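You operate a simulated robot arm through the tools that you are given. There is no shell and no other tool. Be economical: measure what you need, move in short steps, check, and stop when the job is done.

The job below is to be done with a simulated two-armed robot. You get a single attempt, and the scene is never put back.

## Task
Hold the flower press steady, slacken both wing nuts and move the fern card to the cloth tray.
Fine: shut the press board again. Where these are worked on the way, their far stop is far enough and under half their travel is too little: flower press board.

It is judged by the outcome, as a careful person would: the job done as asked, and still so three seconds after it is handed in. It fails if anything else is knocked over, pushed out of place, dropped, spilled or broken. Flat cloth is picked up by pressing the open fingertips on it (5 to 10 N) and closing them slowly along it; thin cloth reads only 2 to 8 mm in the jaws.

## Robot
Two 7-joint arms with two-finger parallel grippers on one trunk, on a base that drives. Base frame: it is fixed to the floor where the robot stands at the start and does not move with it; the origin is under the middle of the robot, x ahead of it, y to its left, z up; the surface under the hand at the start is at about z = 860. Lengths are in mm, angles in rad, forces in N, time in s.
The left shoulder is at the start at [70, 133, 1201], the right one opposite. With the tool pointing down near the work surface each hand reaches from about 100 to 640 mm from the robot's upright axis, wherever it stands, measured 20 degrees to its own side. Places, roughly: brass wing nut [500, 0, 900]; flower press board [400, -100, 900]; inside of the cloth tray [200, -300, 900]; ivy card [-1250, -1500, 750]; steel wing nut [300, -100, 900]. Payload 1.57 kg a hand.
The tool frame of a hand sits at the grasp point between the pads (the TCP): z along the fingers, y along the line on which they close. The tips reach 30 mm beyond it. The gripper opens to 80 mm. The fingers are 17 mm wide and 12 mm thick; the gripper's body (40 by 82 mm) begins 80 mm behind the TCP.
Orientation is told as [roll, pitch, yaw] about the base's x, y, z axes, in that order, counted from this pose: with the fingers straight down and closing along the base's y, the tool's x points along the base's -x, its y along +y and its z along -z.

## Interface
- The arms move only by the tool jog_arm. It takes "left_plan", "right_plan" or both (then of equal length, played together; a hand with none holds still); each is a list that holds one entry, the list of rows, each a list of 7 numbers: the turn, a rotation vector about the tool's x, y, z in units of 8 degrees (1.0 is 8 degrees), then the shift along the tool's x, y, z in units of 25 mm (1.0 is 25 mm), then the gripper command, from -1 (shut) to 1 (fully open), values between in proportion. In form: [[[rx, ry, rz, x, y, z, gripper], ...]]. A call has 1 to 20 rows; each row shifts and turns the commanded pose from where the row before left it, along the tool's axes as they then stand. A call with a number of a shift or a turn outside -1 to 1 is refused whole. Each row takes 0.2 s and may step no farther than 50 mm and 0.15 rad from the row before; otherwise, or with a gripper value out of range, the whole call is refused. Where a pose cannot be reached the arm comes as near as it can. A force on the tool above 50 N (or 10 N above the force at the start of the call, whichever is more), or a blocked arm, ends the call early, and 0.2 s more pass. The fingers move at their own pace (about 153 mm/s each) and stop on an object; they squeeze with about 24 N. The grip force told is the motor's: it shows also when the fingers shut on nothing. Time passes only in rows, and 0.2 s behind the last, so rows that do not move let the fingers close. It gives the time, the measured TCP pose, the force on the tool (base axes), the opening and the grip force at its end, in the units of the frame above (readings bear some noise), with the torque about the TCP (base axes, N m) and any sound that the robot's microphone picked up.
- Cameras (640 x 400 px; columns grow to the right, rows downward): "scene" is now at [131.7, -49.3, 1428.2]; the picture's right is [-0.50, -0.86, 0.00], its down [-0.55, 0.32, -0.77] and it looks along [0.66, -0.39, -0.64] (base axes); focal length 214 px, centre (320, 200). "left" rides on the left gripper at [72, 7, -122] in its tool frame; the picture's right is [-0.09, 1.00, 0.00], its down [-0.84, -0.08, -0.54] and it looks along [-0.54, -0.05, 0.84] (tool axes); focal length 238 px, centre (320, 200). "right" rides on the right gripper at [72, -7, -122] in its tool frame; the picture's right is [0.09, 1.00, 0.00], its down [-0.84, 0.08, -0.54] and it looks along [-0.54, 0.05, 0.84] (tool axes); focal length 238 px, centre (320, 200).
- capture(camera): a new picture of that camera. It takes no simulated time.
- raise_lower(by): slides the trunk up (or, below 0, down) by that many mm; the arms and the scene camera ride with it, the base frame stays. It gives what a move gives, with no picture.
- base_move(legs): drives the robot by 1 to 6 legs, each [ahead, left, turn to the left] in mm, mm and rad, along the robot's own axes; the way and the turn of a leg run together, so that a leg with both is an arc; at most 1500 mm and 3.142 rad a leg. The arms and the cameras ride along, it lands a little off, and it stops where it bumps. It gives what a move gives.
- pan_tilt(pan, tilt): turns the head with the scene camera to pan (to the left, within 1.501 rad either way) and tilt (down, from -0.506 to 1.204), counted from straight ahead of the robot. It gives what a move gives.
- probe_pixels(camera, pixels): for up to 12 pixels [column, row] of the newest picture of that camera ("zoom" is the newest enlarged one), the place [x, y, z] in the base frame of the surface seen there, good to about 2 mm, but the place of the scene camera against the robot may be out by one fixed shift of up to 18 mm in any direction. It takes no simulated time.
- enlarge(camera, box): a new picture of the part [left, top, right, bottom] of that camera's present view, enlarged. It takes no simulated time.
- hand_in(): hands the job in; it is judged then, once.

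Go step by step. Measure first, check grasps and placings, and put right what went wrong. The budget is 80 turns and 70 pictures, counting those below and the enlarged ones. Unless the task says otherwise, let go and move clear before handing in, and close with one line.

The tools are called after "Call:" as a command line: name --argument value ..., lists and objects as JSON in quotes. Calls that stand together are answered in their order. jog_arm: Moves the arms, as the interface text tells. Its arguments: {"type":"object","properties":{"left_plan":{"type":"array","items":{"type":"array","items":{"type":"array","items":{"type":"number"}}}},"right_plan":{"type":"array","items":{"type":"array","items":{"type":"array","items":{"type":"number"}}}}},"required":[]} The other tools are called the same way: raise_lower (by) slides the trunk up or down; base_move (legs) drives the base; pan_tilt (pan, tilt) turns the head that bears the scene camera; capture (camera) takes a picture; probe_pixels (camera, pixels) gives the place of the surface under pixels of a picture; enlarge (camera, box) takes an enlarged picture of a part of a camera's view; hand_in () hands the job in.

At the start:

```text
clock: 0.0
left_position: [440.0, 96.0, 1225.1]
left_tool_rot: [-0.001, -0.002, 0.001]
left_force: [0.0, 0.4, -0.9]
left_wrist_torque: [-0.03, -0.02, 0.0]
left_gripper_width: 80.1
left_grasp_force: 0.0
right_position: [449.9, -297.2, 1229.3]
right_tool_rot: [0.001, 0.0, 0.001]
right_force: [0.6, 0.0, 0.0]
right_wrist_torque: [-0.01, 0.0, 0.02]
right_gripper_width: 80.0
right_grasp_force: 0.0
trunk travel left (down, up): [-775.0, 165.0]
robot x, y, heading: [-4.6, -1.8, 0.004]
head pan, tilt: [-0.529, 0.695]
```

scene: 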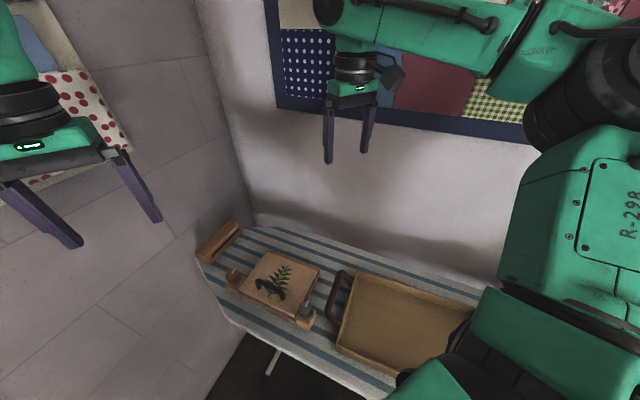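
right: 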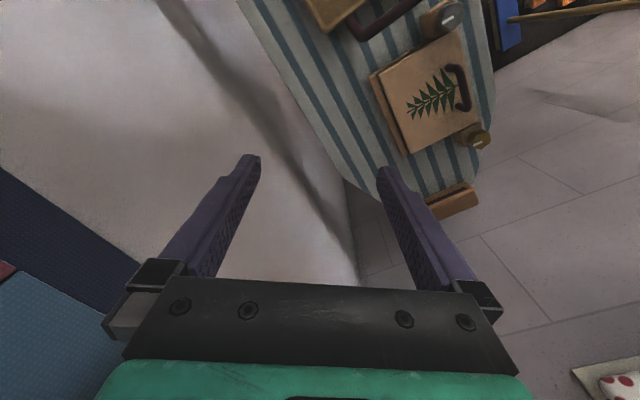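
left: 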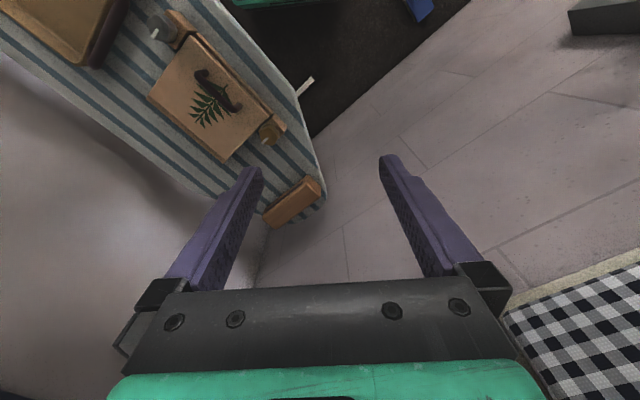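

The scene picture shows the press at about (280,285), with a fern emblem on its lid and a handle, and the tray at (400,325). I'll enlarge both for detail.

Call:
enlarge --camera "scene" --box '[190, 210, 350, 340]'

Call:
enlarge --camera "right" --box '[350, 0, 510, 220]'

```text
3.08 times, centred on (270, 275) of scene
```

zoom: 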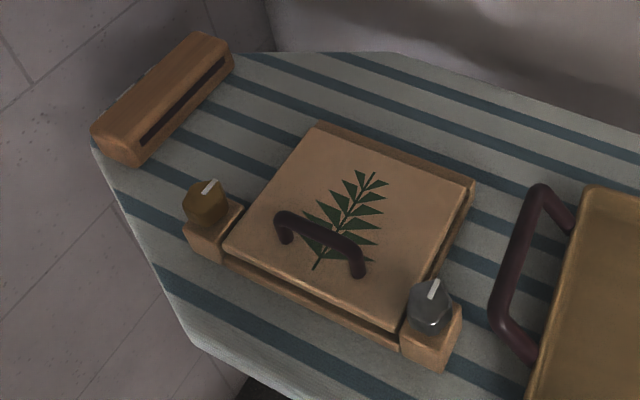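

```text
1.82 times, centred on (430, 110) of right
```

zoom: 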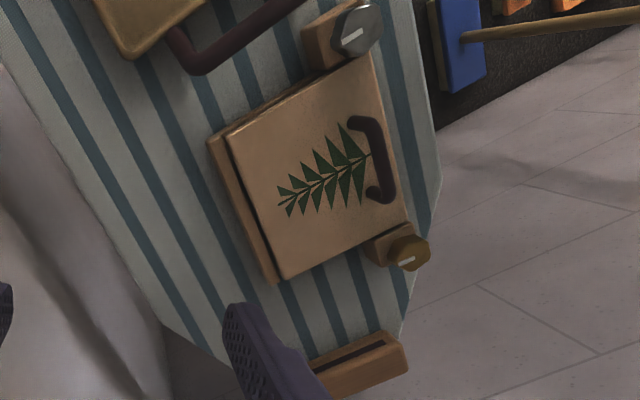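

The lid has a handle near its front edge, with a brass nut at front left and a steel nut at front right. I'll probe key points in the right zoom.

Call:
probe_pixels --camera "zoom" --pixels '[[352, 40], [412, 252], [352, 122], [392, 160], [384, 198], [228, 138], [282, 276], [404, 215], [372, 60], [340, 358], [250, 120], [310, 50]]'

Call:
probe_pixels --camera "scene" --pixels '[[241, 257], [298, 285], [262, 284], [280, 297], [269, 242], [308, 255], [247, 273], [289, 293], [345, 278], [325, 305], [400, 320], [222, 235]]'

```text
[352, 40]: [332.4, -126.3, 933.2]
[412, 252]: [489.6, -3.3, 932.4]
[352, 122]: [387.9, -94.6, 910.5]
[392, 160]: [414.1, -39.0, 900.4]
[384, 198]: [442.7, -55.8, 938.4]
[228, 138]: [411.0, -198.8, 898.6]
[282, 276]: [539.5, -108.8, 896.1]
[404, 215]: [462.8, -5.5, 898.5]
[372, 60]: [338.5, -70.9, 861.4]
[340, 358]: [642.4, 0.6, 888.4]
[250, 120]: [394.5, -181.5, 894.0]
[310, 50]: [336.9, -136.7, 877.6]
```

```text
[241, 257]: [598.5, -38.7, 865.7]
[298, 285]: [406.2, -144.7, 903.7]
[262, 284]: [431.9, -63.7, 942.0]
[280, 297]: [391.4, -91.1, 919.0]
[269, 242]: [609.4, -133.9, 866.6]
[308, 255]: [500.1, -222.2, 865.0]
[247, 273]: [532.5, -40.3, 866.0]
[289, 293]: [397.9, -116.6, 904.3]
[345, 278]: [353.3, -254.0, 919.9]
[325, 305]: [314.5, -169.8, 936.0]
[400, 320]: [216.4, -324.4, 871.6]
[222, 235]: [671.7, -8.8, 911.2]
```

The press is turned about 35°, with brass near (490,-3) and steel near (332,-126). I'll bring the right hand closer above it for a better look.

Call:
jog_arm --right_plan '[[[0, 0, 0, 0.3, 0.85, 0.5, 1], [0, 0, 0, 0.3, 0.85, 0.5, 1], [0, 0, 0, 0.3, 0.85, 0.5, 1], [0, 0, 0, 0.3, 0.85, 0.5, 1], [0, 0, 0, 0.3, 0.85, 0.5, 1], [0, 0, 0, 0.3, 0.85, 0.5, 1]]]'

Call:
capture --camera "right"

```text
clock: 1.4
left_position: [440.1, 97.7, 1224.9]
left_tool_rot: [-0.001, 0.001, -0.001]
left_force: [-0.7, -0.2, -0.2]
left_wrist_torque: [0.0, 0.01, 0.02]
left_gripper_width: 79.8
left_grasp_force: 0.0
right_position: [403.7, -169.6, 1153.3]
right_tool_rot: [-0.001, 0.001, -0.001]
right_force: [0.7, 0.7, 0.3]
right_wrist_torque: [0.02, 0.01, 0.01]
right_gripper_width: 79.9
right_grasp_force: 0.0
trunk travel left (down, up): [-775.0, 165.0]
robot x, y, heading: [-1.6, -0.5, -0.0]
head pan, tilt: [-0.529, 0.695]
```

```text
64 pictures are left
```

right: 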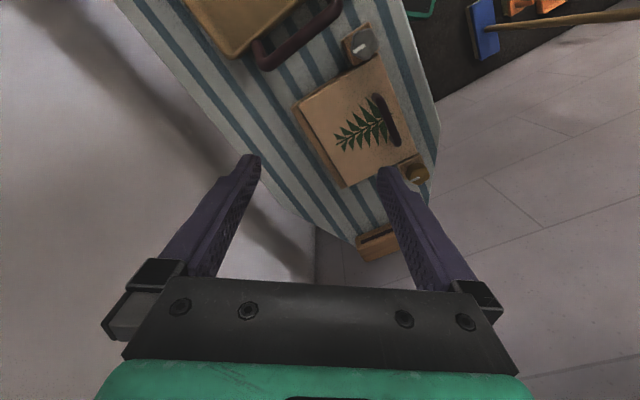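

The press is at (360,120) in this view; I'll enlarge it.

Call:
enlarge --camera "right" --box '[275, 15, 445, 195]'

```text
2.22 times, centred on (360, 105) of right
```

zoom: 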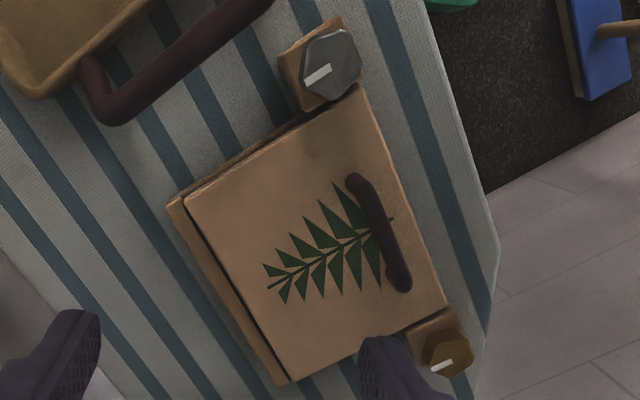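

Call:
probe_pixels --camera "zoom" --pixels '[[337, 55], [318, 75], [445, 352], [440, 366], [355, 182], [402, 284], [187, 195], [290, 380], [360, 90], [446, 303], [170, 205], [275, 382]]'

Call:
probe_pixels --camera "zoom" --pixels '[[300, 55], [290, 65], [415, 330], [385, 235], [95, 90], [256, 5], [360, 60], [305, 65], [335, 32], [470, 355], [430, 350], [297, 90]]'

```text
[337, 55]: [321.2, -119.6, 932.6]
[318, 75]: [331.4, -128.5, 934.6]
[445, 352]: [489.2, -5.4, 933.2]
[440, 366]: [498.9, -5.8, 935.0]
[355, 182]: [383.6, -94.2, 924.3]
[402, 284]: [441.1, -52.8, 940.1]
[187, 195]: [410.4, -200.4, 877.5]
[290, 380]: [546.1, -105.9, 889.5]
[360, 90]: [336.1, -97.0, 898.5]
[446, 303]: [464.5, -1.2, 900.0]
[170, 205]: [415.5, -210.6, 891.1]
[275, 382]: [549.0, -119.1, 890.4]
```

```text
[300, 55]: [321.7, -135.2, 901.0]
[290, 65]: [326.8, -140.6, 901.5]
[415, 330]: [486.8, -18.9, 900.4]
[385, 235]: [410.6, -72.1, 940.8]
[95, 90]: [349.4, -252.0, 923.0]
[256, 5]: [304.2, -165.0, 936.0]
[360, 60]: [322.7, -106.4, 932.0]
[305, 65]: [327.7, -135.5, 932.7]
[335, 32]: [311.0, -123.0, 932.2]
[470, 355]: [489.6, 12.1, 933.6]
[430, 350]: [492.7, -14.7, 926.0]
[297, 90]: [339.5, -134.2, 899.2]
```

Readings: steel nut centre ≈(321,-120), top 933, about 30 mm across; brass ≈(490,-2); handle bar centre ≈(412,-73,934), lying along yaw 35°. I'll have the left hand grip the handle, leaning toward brass, while the right works the steel nut. First I orient both hands in the air.

Call:
jog_arm --left_plan '[[[0, 0, -0.874, 0, 0, 0, 1], [0, 0, -0.874, 0, 0, 0, 1], [0, 0, -0.874, 0, 0, 0, 1], [0, 0, -0.874, 0, 0, 0, 1], [0, 0, -0.874, 0, 0, 0, 1], [0, 0.94, 0, 0, 0, 0, 1], [0, 0.94, 0, 0, 0, 0, 1], [0, 0.94, 0, 0, 0, 0, 1], [0, 0.94, 0, 0, 0, 0, 1], [0, 0, 0, 0, 0, 0, 1], [0, 0, 0, 0, 0, 0, 1], [0, 0, 0, 0, 0, 0, 1], [0, 0, 0, 0, 0, 0, 1], [0, 0, 0, 0, 0, 0, 1]]]' --right_plan '[[[0, 0, 0, 0.83, -0.24, 0.42, 0.25], [0, 0, 0, 0.83, -0.24, 0.42, 0.25], [0, 0, 0, 0.83, -0.24, 0.42, 0.25], [0, 0, 0, 0.83, -0.24, 0.42, 0.25], [0, 0, 0, 0.83, -0.24, 0.42, 0.25], [0, 0, 0.958, 0, 0, 0, 0.25], [0, 0, 0.958, 0, 0, 0, 0.25], [0, 0, 0.958, 0, 0, 0, 0.25], [0, 0, 0.958, 0, 0, 0, 0.25], [0, 0, 0.958, 0, 0, 0, 0.25], [0, 0, 0.958, 0, 0, 0, 0.25], [0, 0, 0.958, 0, 0, 0, 0.25], [0, 0, 0.958, 0, 0, 0, 0.25], [0, 0, 0.958, 0, 0, 0, 0.25]]]'

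Call:
capture --camera "scene"

```text
clock: 4.4
left_position: [438.4, 96.1, 1225.3]
left_tool_rot: [0.0, 0.525, 0.609]
left_force: [0.0, -1.0, 0.1]
left_wrist_torque: [-0.01, 0.02, 0.0]
left_gripper_width: 79.5
left_grasp_force: 0.1
right_position: [300.8, -199.6, 1100.4]
right_tool_rot: [0.001, 0.001, -1.206]
right_force: [-0.3, -0.5, 0.2]
right_wrist_torque: [0.01, 0.02, 0.0]
right_gripper_width: 50.0
right_grasp_force: 0.0
trunk travel left (down, up): [-775.0, 165.0]
robot x, y, heading: [1.1, 0.2, -0.003]
head pan, tilt: [-0.529, 0.695]
```

```text
62 pictures are left
```

scene: 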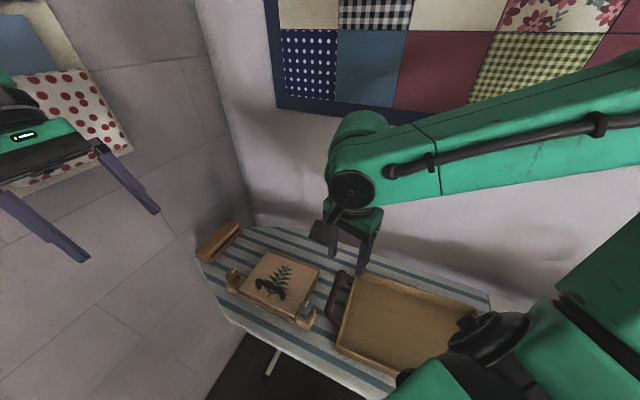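

Both hands are oriented as commanded. Next the left goes to its pre-grasp, 100 mm back along its tool axis from the handle.

Call:
jog_arm --left_plan '[[[0, 0, 0, -0.173, -0.493, 0.843, 0.5], [0, 0, 0, -0.173, -0.493, 0.843, 0.5], [0, 0, 0, -0.173, -0.493, 0.843, 0.5], [0, 0, 0, -0.173, -0.493, 0.843, 0.5], [0, 0, 0, -0.173, -0.493, 0.843, 0.5], [0, 0, 0, -0.173, -0.493, 0.843, 0.5], [0, 0, 0, -0.173, -0.493, 0.843, 0.5], [0, 0, 0, -0.173, -0.493, 0.843, 0.5], [0, 0, 0, -0.173, -0.493, 0.843, 0.5], [0, 0, 0, -0.173, -0.493, 0.843, 0.5]]]'

Call:
capture --camera "left"

```text
clock: 6.6
left_position: [454.6, -44.5, 1020.5]
left_tool_rot: [0.0, 0.524, 0.611]
left_force: [-0.3, -0.6, -0.1]
left_wrist_torque: [0.02, -0.02, -0.01]
left_gripper_width: 60.0
left_grasp_force: 0.0
right_position: [301.2, -202.2, 1101.0]
right_tool_rot: [-0.001, -0.001, -1.205]
right_force: [0.1, -0.9, 0.1]
right_wrist_torque: [0.03, 0.0, -0.03]
right_gripper_width: 49.8
right_grasp_force: 0.1
trunk travel left (down, up): [-775.0, 165.0]
robot x, y, heading: [-0.9, -3.2, 0.004]
head pan, tilt: [-0.529, 0.695]
```

```text
61 pictures are left
```

left: 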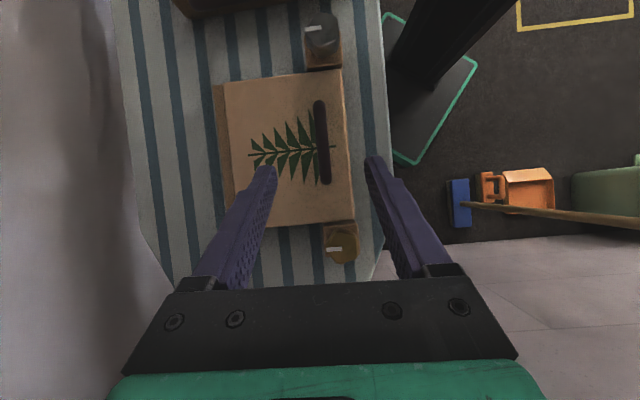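

The handle is a vertical bar at column 321, rows 103–180, nicely aligned with the fingers. I'll probe it and the nuts.

Call:
probe_pixels --camera "left" --pixels '[[320, 108], [322, 140], [324, 178], [316, 140], [328, 140], [322, 40], [342, 247], [309, 32], [337, 36], [327, 248], [357, 247], [230, 150]]'

```text
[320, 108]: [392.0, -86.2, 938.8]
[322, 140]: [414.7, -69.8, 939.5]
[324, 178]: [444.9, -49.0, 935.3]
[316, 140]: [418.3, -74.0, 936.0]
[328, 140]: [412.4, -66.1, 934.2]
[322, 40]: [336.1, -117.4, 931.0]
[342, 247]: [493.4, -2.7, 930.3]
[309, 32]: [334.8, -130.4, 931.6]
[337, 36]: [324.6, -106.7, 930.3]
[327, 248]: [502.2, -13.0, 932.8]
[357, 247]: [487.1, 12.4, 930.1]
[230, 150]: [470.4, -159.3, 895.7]
```

Bar centre is ≈(416,-70,935). I'll descend along the tool and close.

Call:
jog_arm --left_plan '[[[0, 0, 0, -0.03, 0.01, 0.77, 0.5], [0, 0, 0, -0.03, 0.01, 0.77, 0.5], [0, 0, 0, -0.03, 0.01, 0.77, 0.5], [0, 0, 0, -0.02, 0.01, 0.77, 0.5], [0, 0, 0, 0, 0.01, 0.77, 0.5], [0, 0, 0, 0, 0, 0, 0], [0, 0, 0, 0, 0, 0, -0.5], [0, 0, 0, 0, 0, 0, -1], [0, 0, 0, 0, 0, 0, -1]]]'

Call:
capture --camera "left"

```text
clock: 8.6
left_position: [415.6, -68.6, 937.5]
left_tool_rot: [0.0, 0.526, 0.611]
left_force: [-0.6, -1.0, 0.0]
left_wrist_torque: [-0.07, 0.08, 0.46]
left_gripper_width: 11.8
left_grasp_force: 24.3
right_position: [300.6, -202.4, 1100.9]
right_tool_rot: [0.0, 0.001, -1.203]
right_force: [-0.6, -0.7, -0.4]
right_wrist_torque: [-0.01, -0.01, -0.02]
right_gripper_width: 50.0
right_grasp_force: 0.0
trunk travel left (down, up): [-775.0, 165.0]
robot x, y, heading: [-2.1, -3.2, -0.005]
head pan, tilt: [-0.529, 0.695]
```

```text
60 pictures are left
```

left: 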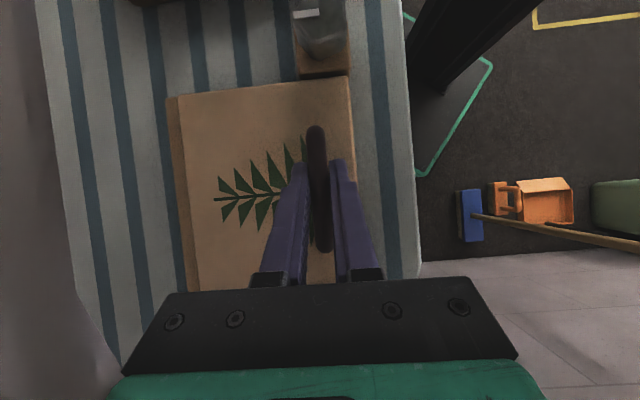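

Handle is gripped at 11.8 mm. Next I refine the steel nut's place from this view.

Call:
enlarge --camera "left" --box '[260, 0, 388, 80]'

Call:
capture --camera "right"

```text
5.00 times, centred on (324, 40) of left
```

zoom: 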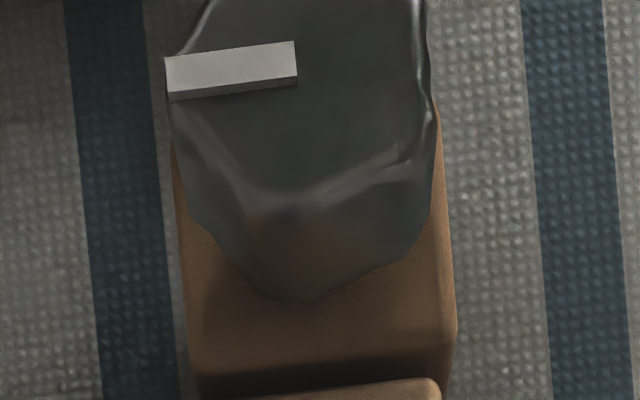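

```text
58 pictures are left
```

right: 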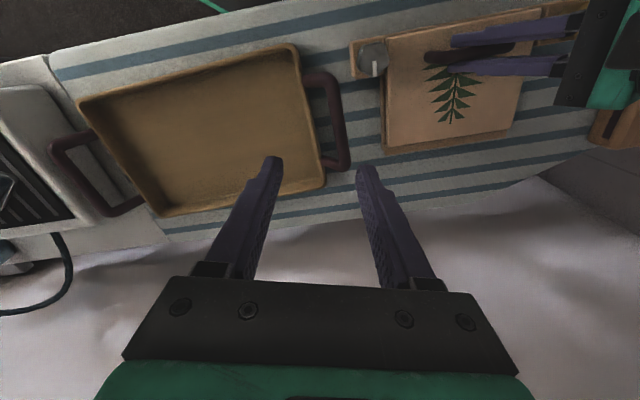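

Call:
enlarge --camera "right" --box '[320, 20, 448, 100]'

```text
5.00 times, centred on (384, 60) of right
```

zoom: 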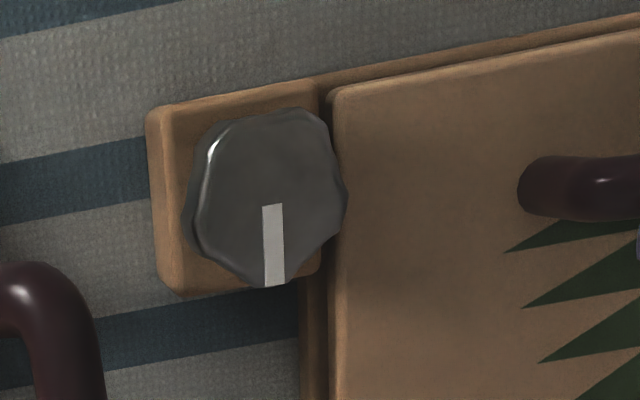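

Call:
probe_pixels --camera "zoom" --pixels '[[270, 195], [275, 116], [205, 195], [338, 195], [255, 270], [215, 130], [325, 140], [320, 240], [215, 245], [272, 270], [272, 215], [160, 115]]'

```text
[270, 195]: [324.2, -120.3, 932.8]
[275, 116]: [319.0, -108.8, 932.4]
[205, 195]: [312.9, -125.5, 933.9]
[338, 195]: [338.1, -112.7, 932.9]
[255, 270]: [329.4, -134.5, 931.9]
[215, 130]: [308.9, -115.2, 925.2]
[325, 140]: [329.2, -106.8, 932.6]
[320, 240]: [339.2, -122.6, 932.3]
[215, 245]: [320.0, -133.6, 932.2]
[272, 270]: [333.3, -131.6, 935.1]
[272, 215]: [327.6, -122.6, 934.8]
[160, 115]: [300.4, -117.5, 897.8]
```

Steel nut centre is ≈(325,-120), about 29 mm across. I'll move the right hand above it.

Call:
jog_arm --right_plan '[[[0, 0, 0, 0.454, 0.349, 0.873, 0.25], [0, 0, 0, 0.454, 0.349, 0.873, 0.25], [0, 0, 0, 0.454, 0.349, 0.873, 0.25], [0, 0, 0, 0.454, 0.349, 0.873, 0.25], [0, 0, 0, 0.454, 0.349, 0.873, 0.25], [0, 0, 0, 0.454, 0.349, 0.873, 0.25]]]'

Call:
capture --camera "right"

```text
clock: 10.0
left_position: [414.8, -68.7, 937.3]
left_tool_rot: [0.002, 0.525, 0.611]
left_force: [0.4, 2.4, -0.1]
left_wrist_torque: [-0.06, 0.17, 0.15]
left_gripper_width: 11.4
left_grasp_force: 23.7
right_position: [336.9, -117.8, 978.5]
right_tool_rot: [-0.001, 0.0, -1.202]
right_force: [-0.7, 0.2, -0.6]
right_wrist_torque: [0.01, 0.03, 0.04]
right_gripper_width: 49.9
right_grasp_force: 0.0
right hand out of reach, approached as far as the arm can: row 1, 2, 4
trunk travel left (down, up): [-775.0, 165.0]
robot x, y, heading: [-1.6, -0.2, -0.001]
head pan, tilt: [-0.529, 0.695]
```

```text
56 pictures are left
```

right: 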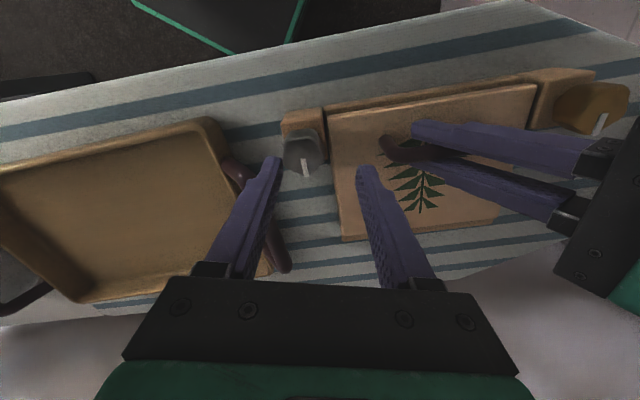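

It came within 12 mm and reported near-limit rows. I'll try a small correction to see whether this yaw is usable here.

Call:
jog_arm --right_plan '[[[0, 0, 0, 0, 0, 0, 0.25], [0, 0, -0.5, 0, 0, 0, 0.25], [0, 0, -0.5, 0, 0, 0, 0.25]]]'

```text
clock: 10.8
left_position: [415.8, -68.5, 936.6]
left_tool_rot: [-0.002, 0.527, 0.61]
left_force: [-0.5, 0.2, -0.1]
left_wrist_torque: [-0.07, 0.11, 0.23]
left_gripper_width: 11.6
left_grasp_force: 24.6
right_position: [337.4, -117.4, 977.3]
right_tool_rot: [-0.001, 0.001, -1.063]
right_force: [0.2, -0.2, 0.3]
right_wrist_torque: [0.03, 0.0, -0.03]
right_gripper_width: 50.0
right_grasp_force: 0.1
trunk travel left (down, up): [-775.0, 165.0]
robot x, y, heading: [0.9, 2.6, -0.001]
head pan, tilt: [-0.529, 0.695]
```

No limits are reported now. I'll correct by (-12,-2.6,-10).

Call:
jog_arm --right_plan '[[[0, 0, 0, 0.07, -0.235, 0.2, 0.25], [0, 0, 0, 0.07, -0.235, 0.2, 0.25]]]'

```text
clock: 11.4
left_position: [414.9, -69.0, 935.9]
left_tool_rot: [-0.001, 0.526, 0.611]
left_force: [-1.2, 0.6, -0.3]
left_wrist_torque: [-0.07, 0.07, 0.17]
left_gripper_width: 11.6
left_grasp_force: 24.3
right_position: [328.9, -120.0, 968.8]
right_tool_rot: [-0.002, 0.0, -1.063]
right_force: [1.1, -0.4, -0.4]
right_wrist_torque: [-0.04, 0.03, 0.02]
right_gripper_width: 50.1
right_grasp_force: 0.0
right hand out of reach, approached as far as the arm can: row 2
trunk travel left (down, up): [-775.0, 165.0]
robot x, y, heading: [1.6, -0.8, 0.002]
head pan, tilt: [-0.529, 0.695]
```

Still near a limit, so I'll turn to yaw -0.78, correct, and descend over the nut with 50 mm opening.

Call:
jog_arm --right_plan '[[[0, 0, -1, 0, 0, 0, 0.25], [0, 0, -1, 0, 0, 0, 0.25], [0, 0, 0, 0.11, -0.11, 0, 0.25], [0, 0, 0, 0, 0, 0.4, 0.25]]]'

Call:
capture --camera "right"

```text
clock: 12.4
left_position: [415.6, -69.0, 937.5]
left_tool_rot: [0.0, 0.526, 0.61]
left_force: [-0.5, 1.8, 0.0]
left_wrist_torque: [0.03, 0.02, 0.17]
left_gripper_width: 11.7
left_grasp_force: 23.9
right_position: [330.3, -119.8, 959.5]
right_tool_rot: [0.002, -0.001, -0.785]
right_force: [-0.7, 0.0, 0.4]
right_wrist_torque: [0.01, -0.03, 0.0]
right_gripper_width: 49.9
right_grasp_force: 0.1
right hand out of reach, approached as far as the arm can: row 3
trunk travel left (down, up): [-775.0, 165.0]
robot x, y, heading: [0.1, 0.5, -0.001]
head pan, tilt: [-0.529, 0.695]
```

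```text
55 pictures are left
```

right: 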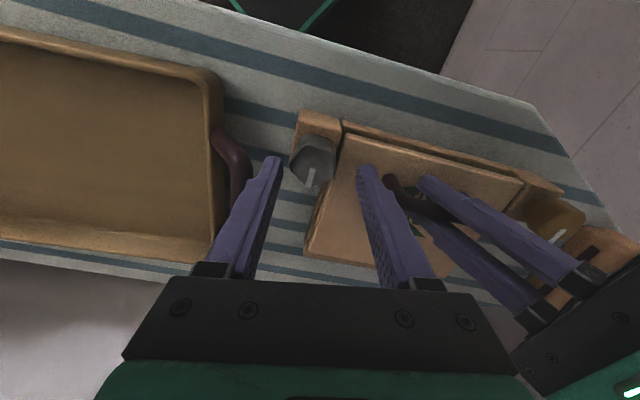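

The right elbow seems folded too tightly here, with x stuck near 330. I'll let go, lift both hands clear and back the base up 80 mm.

Call:
jog_arm --left_plan '[[[0, 0, 0, 0, 0, 0, 0.0], [0, 0, 0, 0, 0, 0, 0.5], [0, 0, 0, 0, 0, -1, 0.5], [0, 0, 0, 0, 0, -1, 0.5], [0, 0, 0, 0, 0, -1, 0.5], [0, 0, 0, 0, 0, -1, 0.5]]]' --right_plan '[[[0, 0, 0, 0, 0, -1, 0.25], [0, 0, 0, 0, 0, -1, 0.25], [0, 0, 0, 0, 0, -1, 0.25], [0, 0, 0, 0, 0, -1, 0.25], [0, 0, 0, 0, 0, 0, 0.25], [0, 0, 0, 0, 0, 0, 0.25]]]'

Call:
base_move --legs '[[-80, 0, 0]]'

```text
clock: 13.8
left_position: [456.8, -41.1, 1023.0]
left_tool_rot: [0.001, 0.525, 0.611]
left_force: [-0.2, -0.1, -0.1]
left_wrist_torque: [-0.01, -0.01, 0.0]
left_gripper_width: 59.8
left_grasp_force: 0.0
right_position: [330.2, -120.1, 1058.9]
right_tool_rot: [-0.001, -0.001, -0.785]
right_force: [0.5, -0.4, -0.6]
right_wrist_torque: [0.01, 0.03, -0.03]
right_gripper_width: 50.0
right_grasp_force: 0.1
trunk travel left (down, up): [-775.0, 165.0]
robot x, y, heading: [5.4, -1.7, -0.004]
head pan, tilt: [-0.529, 0.695]
```

```text
clock: 14.9
left_position: [380.4, -40.5, 1021.5]
left_tool_rot: [0.003, 0.527, 0.614]
left_force: [0.9, -0.3, -0.3]
left_wrist_torque: [0.0, 0.04, -0.02]
left_gripper_width: 59.8
left_grasp_force: 0.0
right_position: [252.8, -119.9, 1056.9]
right_tool_rot: [-0.002, 0.002, -0.785]
right_force: [0.6, 1.5, -0.3]
right_wrist_torque: [0.03, 0.02, 0.01]
right_gripper_width: 50.2
right_grasp_force: 0.2
trunk travel left (down, up): [-775.0, 165.0]
robot x, y, heading: [-79.3, -3.7, 0.002]
head pan, tilt: [-0.529, 0.695]
```

The base is 80 mm back. I'll put the left hand back on the handle and the right above the steel nut.

Call:
jog_arm --left_plan '[[[0, 0, 0, -0.707, -0.59, -0.433, 0.5], [0, 0, 0, -0.707, -0.59, -0.433, 0.5], [0, 0, 0, -0.707, -0.59, -0.433, 0.5], [0, 0, 0, 0, 0, 1, 0.5], [0, 0, 0, 0, 0, 1, 0.5], [0, 0, 0, 0, 0, 1, 0.5], [0, 0, 0, 0, 0, 1, 0.5], [0, 0, 0, 0, 0, 0, 0], [0, 0, 0, 0, 0, 0, -0.5], [0, 0, 0, 0, 0, 0, -1], [0, 0, 0, 0, 0, 0, -1]]]' --right_plan '[[[0, 0, 0, -0.68, 0.68, 0.5, 0.25], [0, 0, 0, -0.68, 0.68, 0.5, 0.25], [0, 0, 0, -0.68, 0.68, 0.5, 0.25], [0, 0, 0, 0, 0, 0.5, 0.25], [0, 0, 0, 0, 0, 0, 0.25], [0, 0, 0, 0, 0, 0, 0.25], [0, 0, 0, 0, 0, 0, 0.25], [0, 0, 0, 0, 0, 0, 0.25], [0, 0, 0, 0, 0, 0, 0.25], [0, 0, 0, 0, 0, 0, 0.25], [0, 0, 0, 0, 0, 0, 0.25]]]'

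Call:
capture --camera "right"

```text
clock: 17.3
left_position: [370.1, -69.8, 936.8]
left_tool_rot: [0.002, 0.525, 0.61]
left_force: [-2.1, -1.5, 0.1]
left_wrist_torque: [0.12, 0.35, -0.13]
left_gripper_width: 12.3
left_grasp_force: 23.6
left hand out of reach, approached as far as the arm can: row 2, 3
right_position: [322.5, -119.4, 1007.0]
right_tool_rot: [0.0, -0.001, -0.785]
right_force: [-0.3, -0.2, -1.3]
right_wrist_torque: [0.0, -0.01, -0.04]
right_gripper_width: 50.4
right_grasp_force: 0.0
trunk travel left (down, up): [-775.0, 165.0]
robot x, y, heading: [-78.9, -0.5, -0.001]
head pan, tilt: [-0.529, 0.695]
```

```text
54 pictures are left
```

right: 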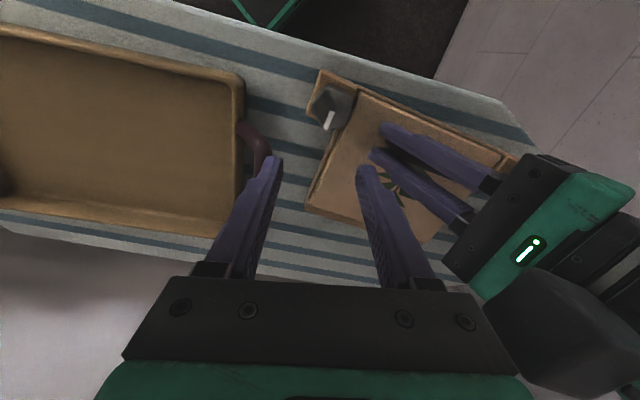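

The left reach failed: it closed at (370,-70), about 26 mm off the bar, and may have dragged the press. Checking with pictures.

Call:
capture --camera "left"

Call:
capture --camera "scene"

Call:
probe_pixels --camera "right" --pixels '[[332, 103], [319, 78], [360, 92], [310, 205], [420, 240], [270, 140], [388, 160], [240, 85], [345, 130]]'

```text
53 pictures are left
```

left: 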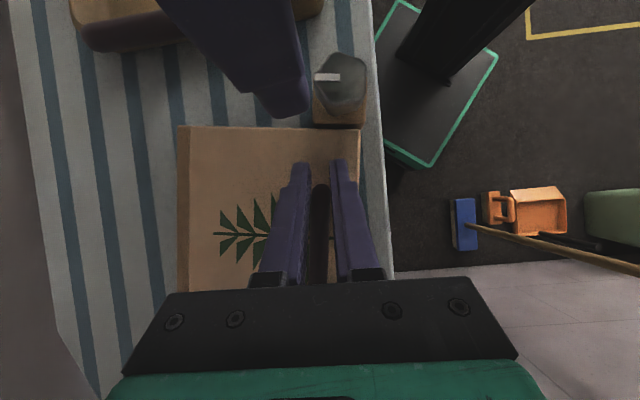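

```text
52 pictures are left
```

scene: 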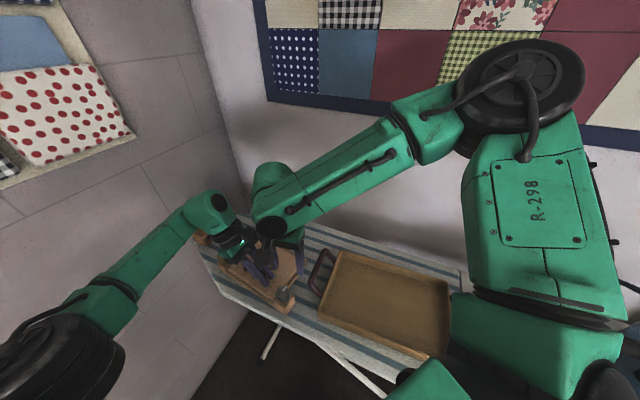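

```text
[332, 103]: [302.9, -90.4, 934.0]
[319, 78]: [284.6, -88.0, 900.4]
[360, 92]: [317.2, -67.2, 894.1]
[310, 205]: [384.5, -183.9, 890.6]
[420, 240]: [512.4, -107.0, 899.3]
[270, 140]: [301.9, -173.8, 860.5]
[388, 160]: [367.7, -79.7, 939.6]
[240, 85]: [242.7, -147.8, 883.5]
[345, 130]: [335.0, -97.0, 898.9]
```

The press was dragged about 35 mm toward its front edge, along my tool's +y. I still hold the handle, so I'll slide it back gently along tool -y.

Call:
jog_arm --left_plan '[[[0, 0, 0, 0, -0.27, 0, -1], [0, 0, 0, 0, -0.27, 0, -1], [0, 0, 0, 0, -0.27, 0, -1], [0, 0, 0, 0, -0.27, 0, -1], [0, 0, 0, 0, -0.27, 0, -1], [0, 0, 0, 0, 0, 0, -1]]]'

Call:
capture --camera "right"

```text
clock: 18.7
left_position: [382.2, -96.2, 939.6]
left_tool_rot: [0.002, 0.526, 0.613]
left_force: [-0.6, 0.9, -0.5]
left_wrist_torque: [-0.04, 0.5, -0.01]
left_gripper_width: 12.1
left_grasp_force: 24.0
left hand out of reach, approached as far as the arm can: row 4, 5
right_position: [323.9, -120.0, 1007.4]
right_tool_rot: [-0.001, 0.0, -0.785]
right_force: [0.1, -0.4, 0.1]
right_wrist_torque: [-0.01, 0.01, 0.01]
right_gripper_width: 49.8
right_grasp_force: 0.0
trunk travel left (down, up): [-775.0, 165.0]
robot x, y, heading: [-77.9, 0.0, -0.003]
head pan, tilt: [-0.529, 0.695]
```

```text
51 pictures are left
```

right: 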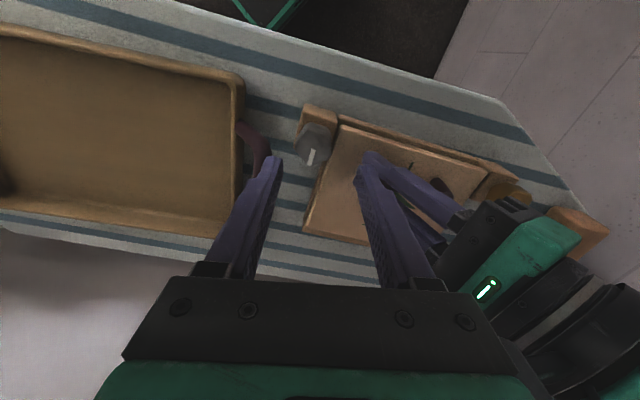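

The press is back near its first place. I'll probe the corners and the steel nut.

Call:
probe_pixels --camera "right" --pixels '[[315, 140], [308, 118], [345, 126], [308, 225], [270, 140], [240, 85], [325, 135], [302, 150]]'

Call:
enlarge --camera "right" --box '[220, 70, 380, 170]'

```text
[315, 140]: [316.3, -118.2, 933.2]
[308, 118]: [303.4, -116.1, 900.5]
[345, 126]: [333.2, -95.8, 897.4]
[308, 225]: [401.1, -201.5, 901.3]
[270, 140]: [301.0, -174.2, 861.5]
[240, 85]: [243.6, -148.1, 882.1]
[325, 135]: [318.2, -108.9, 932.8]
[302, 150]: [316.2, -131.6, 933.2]
```

```text
4.00 times, centred on (300, 120) of right
```

zoom: 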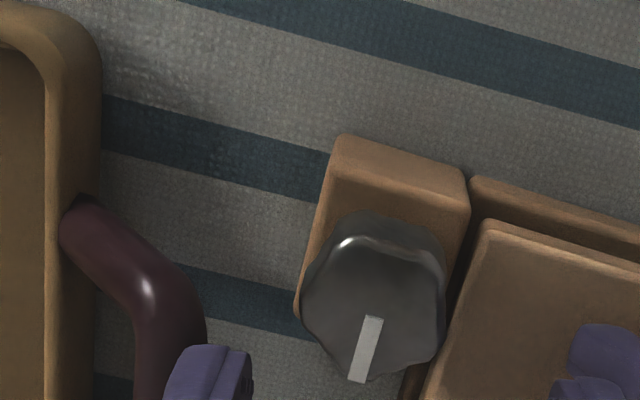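

Call:
probe_pixels --camera "zoom" --pixels '[[372, 298], [335, 240], [430, 260], [308, 300], [440, 335], [365, 372], [345, 140], [490, 225], [75, 215]]'

```text
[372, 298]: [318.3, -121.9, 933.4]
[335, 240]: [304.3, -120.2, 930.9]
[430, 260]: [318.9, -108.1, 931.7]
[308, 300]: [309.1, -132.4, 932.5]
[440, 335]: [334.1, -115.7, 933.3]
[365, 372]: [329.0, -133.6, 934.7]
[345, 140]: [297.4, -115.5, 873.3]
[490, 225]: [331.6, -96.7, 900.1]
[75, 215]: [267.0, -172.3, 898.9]
```

The steel nut is now ≈(319.5,-121), within 5 mm of before. I'll let go, lift straight up, drive 40 mm forward as a compromise for both arms, and look again.

Call:
jog_arm --left_plan '[[[0, 0, 0, 0, 0, 0, 0.0], [0, 0, 0, 0, 0, 0, 0.5], [0, 0, 0, 0.5, 0, -0.866, 0.5], [0, 0, 0, 0.5, 0, -0.866, 0.5], [0, 0, 0, 0.5, 0, -0.866, 0.5], [0, 0, 0, 0.5, 0, -0.866, 0.5]]]' --right_plan '[[[0, 0, 0, 0, 0, 0, 0.25], [0, 0, 0, 0.3, -0.3, -1, 0.25], [0, 0, 0, 0.3, -0.3, -1, 0.25], [0, 0, 0, 0.3, -0.3, -1, 0.25], [0, 0, 0, 0.3, -0.3, 0, 0.25], [0, 0, 0, 0, 0, 0, 0.25]]]'

Call:
base_move --legs '[[40, 0, 0]]'

Call:
capture --camera "left"

Call:
capture --camera "right"

```text
clock: 20.1
left_position: [381.6, -95.5, 1042.2]
left_tool_rot: [-0.001, 0.525, 0.614]
left_force: [0.5, 0.0, 0.6]
left_wrist_torque: [-0.02, -0.01, -0.01]
left_gripper_width: 59.7
left_grasp_force: 0.1
right_position: [279.9, -119.0, 1083.2]
right_tool_rot: [0.0, 0.0, -0.784]
right_force: [0.0, 0.6, 0.5]
right_wrist_torque: [-0.02, -0.03, 0.03]
right_gripper_width: 50.0
right_grasp_force: 0.1
trunk travel left (down, up): [-775.0, 165.0]
robot x, y, heading: [-77.8, 2.2, 0.002]
head pan, tilt: [-0.529, 0.695]
```

```text
clock: 20.9
left_position: [416.2, -96.1, 1043.7]
left_tool_rot: [-0.004, 0.521, 0.608]
left_force: [-0.9, 0.1, 0.3]
left_wrist_torque: [0.03, -0.05, -0.02]
left_gripper_width: 59.9
left_grasp_force: 0.0
right_position: [313.4, -119.2, 1084.1]
right_tool_rot: [0.004, -0.004, -0.783]
right_force: [-0.2, 0.1, 0.8]
right_wrist_torque: [0.02, -0.04, 0.0]
right_gripper_width: 49.9
right_grasp_force: 0.0
trunk travel left (down, up): [-775.0, 165.0]
robot x, y, heading: [-39.1, 0.6, 0.002]
head pan, tilt: [-0.529, 0.695]
```

```text
49 pictures are left
```

left: 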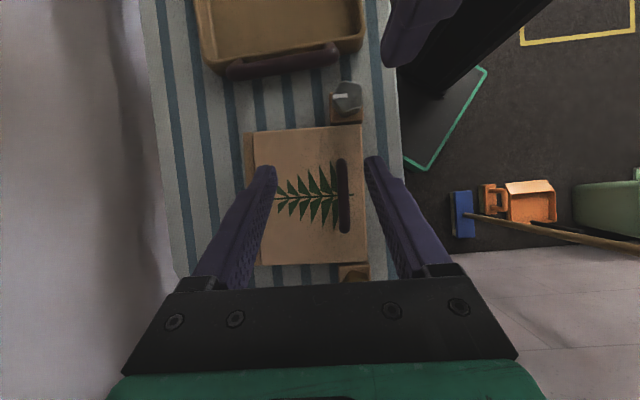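

```text
48 pictures are left
```

right: 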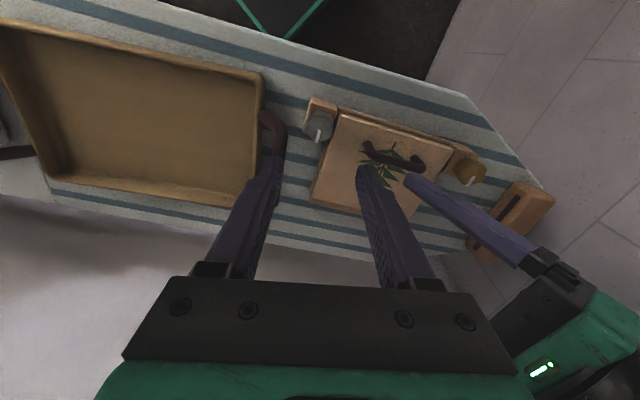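

Call:
probe_pixels --camera "left" --pixels '[[342, 165], [343, 195], [345, 230], [348, 98], [336, 92], [359, 98], [361, 128], [255, 135], [265, 265], [368, 260], [285, 62], [355, 272]]'

Call:
probe_pixels --camera "right" --pixels '[[318, 125], [340, 113], [316, 200], [408, 220], [450, 150], [370, 155], [412, 165], [468, 167], [390, 160]]'

```text
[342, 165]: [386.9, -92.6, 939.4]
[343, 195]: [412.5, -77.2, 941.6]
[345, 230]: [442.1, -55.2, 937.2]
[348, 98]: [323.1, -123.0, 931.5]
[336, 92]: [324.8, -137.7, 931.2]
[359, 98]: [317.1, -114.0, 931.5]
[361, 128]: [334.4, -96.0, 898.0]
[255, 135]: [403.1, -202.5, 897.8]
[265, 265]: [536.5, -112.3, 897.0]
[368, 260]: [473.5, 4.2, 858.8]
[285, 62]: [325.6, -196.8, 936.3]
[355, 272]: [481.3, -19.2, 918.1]
```

```text
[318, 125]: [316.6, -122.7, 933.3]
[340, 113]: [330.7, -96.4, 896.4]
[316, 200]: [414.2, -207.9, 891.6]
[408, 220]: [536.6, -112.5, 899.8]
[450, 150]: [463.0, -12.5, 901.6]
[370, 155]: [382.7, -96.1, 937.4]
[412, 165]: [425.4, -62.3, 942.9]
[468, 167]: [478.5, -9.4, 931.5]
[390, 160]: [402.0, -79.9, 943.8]
```

The press is back to within about 4 mm; the bar passes through (420,-71). The left goes down onto it and grips.

Call:
jog_arm --left_plan '[[[0, 0, 0, -0.547, 0.143, 0.672, 0.5], [0, 0, 0, -0.547, 0.143, 0.672, 0.5], [0, 0, 0, -0.547, 0.143, 0.672, 0.5], [0, 0, 0, -0.547, 0.143, 0.672, 0.5]]]'

```text
clock: 21.9
left_position: [425.0, -76.4, 955.7]
left_tool_rot: [0.0, 0.525, 0.611]
left_force: [1.1, 0.1, 0.0]
left_wrist_torque: [0.03, 0.0, 0.01]
left_gripper_width: 59.9
left_grasp_force: 0.2
right_position: [319.3, -119.3, 1083.2]
right_tool_rot: [0.0, 0.002, -0.786]
right_force: [0.0, 1.0, -0.8]
right_wrist_torque: [-0.03, 0.01, -0.01]
right_gripper_width: 50.1
right_grasp_force: 0.0
trunk travel left (down, up): [-775.0, 165.0]
robot x, y, heading: [-36.3, 2.1, -0.001]
head pan, tilt: [-0.529, 0.695]
```

On course. Final descent to (422,-70,936), then close.

Call:
jog_arm --left_plan '[[[0, 0, 0, -0.22, 0.14, 0.33, 0.5], [0, 0, 0, -0.22, 0.14, 0.33, 0.5], [0, 0, 0, 0, 0, 0, 0.0], [0, 0, 0, 0, 0, 0, -0.5], [0, 0, 0, 0, 0, 0, -1], [0, 0, 0, 0, 0, 0, -1]]]'

Call:
enlarge --camera "right" --box '[240, 60, 400, 160]'

```text
clock: 23.3
left_position: [420.6, -69.6, 935.5]
left_tool_rot: [0.0, 0.524, 0.612]
left_force: [-1.0, -1.1, 0.3]
left_wrist_torque: [0.05, -0.02, -0.36]
left_gripper_width: 12.1
left_grasp_force: 24.0
right_position: [318.4, -119.6, 1083.5]
right_tool_rot: [0.0, 0.001, -0.783]
right_force: [0.1, 1.4, -0.4]
right_wrist_torque: [0.01, 0.04, -0.01]
right_gripper_width: 49.8
right_grasp_force: 0.2
trunk travel left (down, up): [-775.0, 165.0]
robot x, y, heading: [-42.0, 0.9, 0.007]
head pan, tilt: [-0.529, 0.695]
```

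```text
4.00 times, centred on (320, 110) of right
```

zoom: 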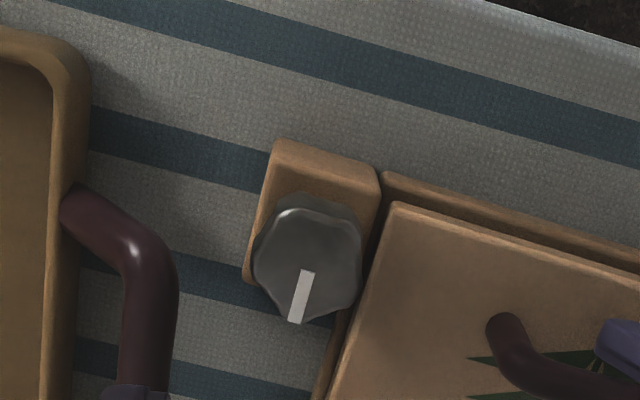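

Call:
probe_pixels --camera "zoom" --pixels '[[308, 255], [350, 230], [258, 258], [358, 280], [300, 318], [285, 212], [282, 310], [345, 308], [395, 210], [320, 210], [300, 290], [305, 275]]'

```text
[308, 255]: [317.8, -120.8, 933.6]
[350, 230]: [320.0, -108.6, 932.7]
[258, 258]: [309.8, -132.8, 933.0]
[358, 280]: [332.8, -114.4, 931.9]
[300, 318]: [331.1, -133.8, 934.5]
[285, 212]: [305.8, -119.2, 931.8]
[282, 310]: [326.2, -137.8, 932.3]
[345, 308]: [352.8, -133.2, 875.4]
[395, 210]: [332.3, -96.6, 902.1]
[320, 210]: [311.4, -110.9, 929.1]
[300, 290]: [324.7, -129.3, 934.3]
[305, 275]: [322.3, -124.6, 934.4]
```

Steel centre is ≈(320,-122), marker pointing to azimuth -49°. I'll lower the right hand to just above it.

Call:
jog_arm --right_plan '[[[0, 0, 0, -0.11, -0.03, 0.8, 0.25], [0, 0, 0, 0, 0, 0.8, 0.25], [0, 0, 0, 0, 0, 0.8, 0.25], [0, 0, 0, 0, 0, 0.8, 0.25], [0, 0, 0, 0, 0, 0.8, 0.25], [0, 0, 0, 0, 0, 0.6, 0.25]]]'

Call:
enlarge --camera "right" --box '[220, 70, 420, 195]'

```text
clock: 24.7
left_position: [422.6, -70.5, 935.3]
left_tool_rot: [-0.001, 0.526, 0.611]
left_force: [-1.0, -0.7, 0.3]
left_wrist_torque: [-0.05, 0.09, -0.34]
left_gripper_width: 11.9
left_grasp_force: 24.0
right_position: [320.5, -121.3, 967.1]
right_tool_rot: [-0.002, 0.003, -0.785]
right_force: [0.0, 0.2, -0.1]
right_wrist_torque: [-0.01, -0.01, -0.03]
right_gripper_width: 50.0
right_grasp_force: 0.1
trunk travel left (down, up): [-775.0, 165.0]
robot x, y, heading: [-38.2, -2.2, 0.0]
head pan, tilt: [-0.529, 0.695]
```

```text
3.20 times, centred on (320, 132) of right
```

zoom: 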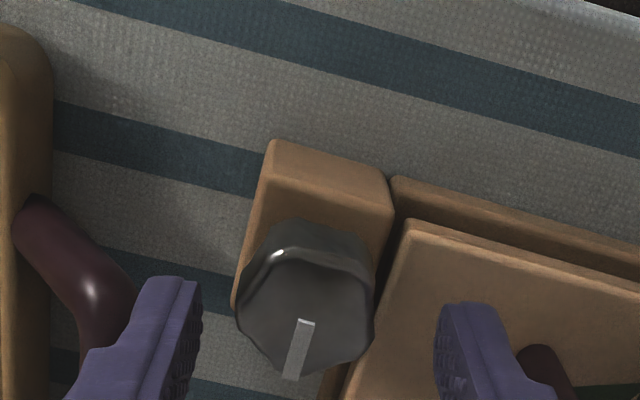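

The nut sits between the tips, about 3 mm toward -y of centre. I'll shift, descend to 937 and close.

Call:
jog_arm --right_plan '[[[0, 0, 0, 0, -0.12, 0.4, 0.25], [0, 0, 0, 0, 0, 0.4, 0.25], [0, 0, 0, 0, 0, 0.4, 0.25], [0, 0, 0, 0, 0, 0, 0.0], [0, 0, 0, 0, 0, 0, -0.3], [0, 0, 0, 0, 0, 0, -1], [0, 0, 0, 0, 0, 0, -1]]]'

```text
clock: 26.3
left_position: [422.1, -70.3, 935.8]
left_tool_rot: [0.0, 0.524, 0.61]
left_force: [-5.9, -1.6, 0.7]
left_wrist_torque: [-0.02, -0.02, -0.26]
left_gripper_width: 11.9
left_grasp_force: 23.5
right_position: [319.4, -123.2, 936.7]
right_tool_rot: [-0.001, 0.001, -0.783]
right_force: [4.5, 2.2, 0.4]
right_wrist_torque: [0.11, 0.08, 0.15]
right_gripper_width: 32.6
right_grasp_force: 24.7
trunk travel left (down, up): [-775.0, 165.0]
robot x, y, heading: [-33.5, 2.2, -0.004]
head pan, tilt: [-0.529, 0.695]
```

Gripped at 32.6 mm. Now I turn counter-clockwise 40° and watch the readings.

Call:
jog_arm --right_plan '[[[0, 0, -1, 0, 0, 0, -1], [0, 0, -1, 0, 0, 0, -1], [0, 0, -1, 0, 0, 0, -1], [0, 0, -1, 0, 0, 0, -1], [0, 0, -1, 0, 0, 0, -1]]]'

Call:
capture --camera "right"

```text
clock: 27.5
left_position: [422.0, -69.4, 935.9]
left_tool_rot: [0.003, 0.523, 0.613]
left_force: [-1.9, 3.5, 0.3]
left_wrist_torque: [-0.27, 0.39, -0.33]
left_gripper_width: 11.8
left_grasp_force: 24.0
right_position: [318.0, -124.9, 937.1]
right_tool_rot: [0.001, -0.001, -0.083]
right_force: [3.1, -7.1, 1.7]
right_wrist_torque: [-0.21, -0.01, -0.05]
right_gripper_width: 32.8
right_grasp_force: 24.1
trunk travel left (down, up): [-775.0, 165.0]
robot x, y, heading: [-40.2, 1.0, -0.001]
head pan, tilt: [-0.529, 0.695]
```

```text
45 pictures are left
```

right: 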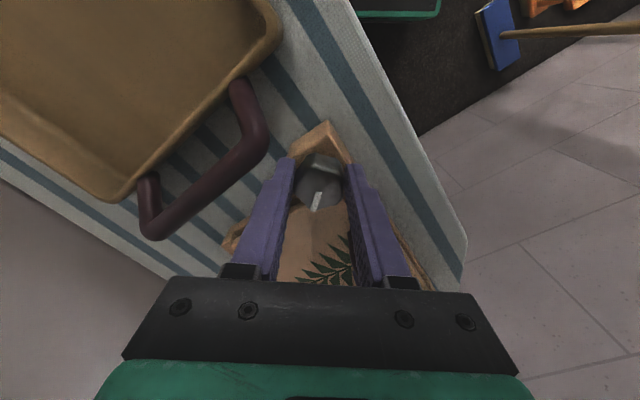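

The marker at (318,198) turned along with the hand, so the nut is turning. I'll go 72° more.

Call:
jog_arm --right_plan '[[[0, 0, -1, 0, 0, 0, -1], [0, 0, -1, 0, 0, 0, -1], [0, 0, -1, 0, 0, 0, -1], [0, 0, -1, 0, 0, 0, -1], [0, 0, -1, 0, 0, 0, -1], [0, 0, -1, 0, 0, 0, -1], [0, 0, -1, 0, 0, 0, -1], [0, 0, -1, 0, 0, 0, -1], [0, 0, -1, 0, 0, 0, -1]]]'

Call:
capture --camera "right"

```text
clock: 29.5
left_position: [422.8, -69.7, 935.9]
left_tool_rot: [0.001, 0.526, 0.612]
left_force: [0.7, 11.2, 2.7]
left_wrist_torque: [0.06, -0.14, -0.52]
left_gripper_width: 12.4
left_grasp_force: 24.1
right_position: [318.3, -123.7, 938.0]
right_tool_rot: [0.0, 0.001, 1.172]
right_force: [0.1, -8.7, 0.2]
right_wrist_torque: [-0.38, 0.07, -0.06]
right_gripper_width: 32.7
right_grasp_force: 24.1
trunk travel left (down, up): [-775.0, 165.0]
robot x, y, heading: [-38.4, -1.6, -0.003]
head pan, tilt: [-0.529, 0.695]
```

```text
44 pictures are left
```

right: 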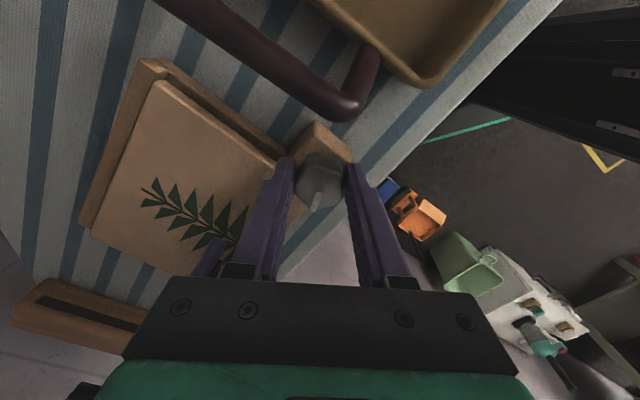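

112° turned with no stop and no click. I'll keep going another 48°, if reach allows.

Call:
jog_arm --right_plan '[[[0, 0, -1, 0, 0, 0, -1], [0, 0, -1, 0, 0, 0, -1], [0, 0, -1, 0, 0, 0, -1], [0, 0, -1, 0, 0, 0, -1], [0, 0, -1, 0, 0, 0, -1], [0, 0, -1, 0, 0, 0, -1]]]'

Call:
capture --camera "right"

```text
clock: 30.9
left_position: [421.5, -69.8, 936.6]
left_tool_rot: [0.0, 0.528, 0.609]
left_force: [-9.5, 4.5, 2.2]
left_wrist_torque: [-0.03, 0.05, -0.46]
left_gripper_width: 12.5
left_grasp_force: 23.9
right_position: [319.3, -123.8, 938.3]
right_tool_rot: [-0.003, -0.002, 2.013]
right_force: [9.9, -2.7, 0.2]
right_wrist_torque: [-0.15, -0.09, -0.03]
right_gripper_width: 32.8
right_grasp_force: 24.5
trunk travel left (down, up): [-775.0, 165.0]
robot x, y, heading: [-40.4, -1.0, -0.004]
head pan, tilt: [-0.529, 0.695]
```

```text
43 pictures are left
```

right: 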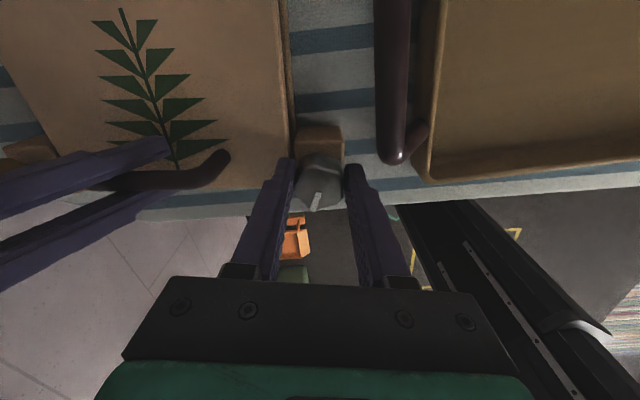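

160° now, still free. I'll continue 40° more.

Call:
jog_arm --right_plan '[[[0, 0, -1, 0, 0, 0, -1], [0, 0, -1, 0, 0, 0, -1], [0, 0, -1, 0, 0, 0, -1], [0, 0, -1, 0, 0, 0, -1], [0, 0, -1, 0, 0, 0, -1]]]'

Call:
capture --camera "right"

```text
clock: 32.1
left_position: [422.0, -71.3, 935.9]
left_tool_rot: [0.001, 0.526, 0.609]
left_force: [-11.0, -5.5, 0.2]
left_wrist_torque: [-0.08, 0.09, -0.35]
left_gripper_width: 12.1
left_grasp_force: 24.2
right_position: [317.9, -123.8, 938.4]
right_tool_rot: [0.0, 0.001, 2.71]
right_force: [11.5, 3.2, 0.8]
right_wrist_torque: [0.09, -0.17, -0.03]
right_gripper_width: 33.2
right_grasp_force: 24.0
trunk travel left (down, up): [-775.0, 165.0]
robot x, y, heading: [-37.0, 0.1, -0.001]
head pan, tilt: [-0.529, 0.695]
```

```text
42 pictures are left
```

right: 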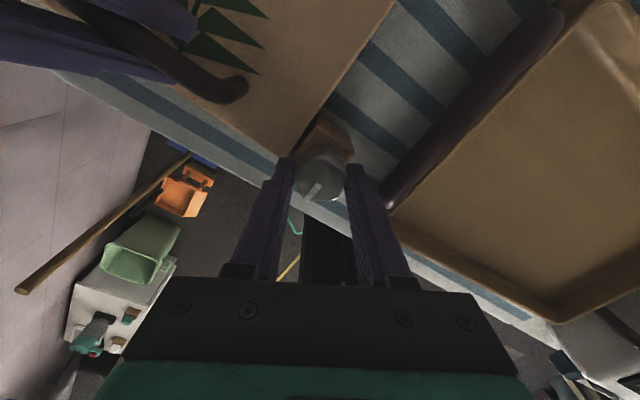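

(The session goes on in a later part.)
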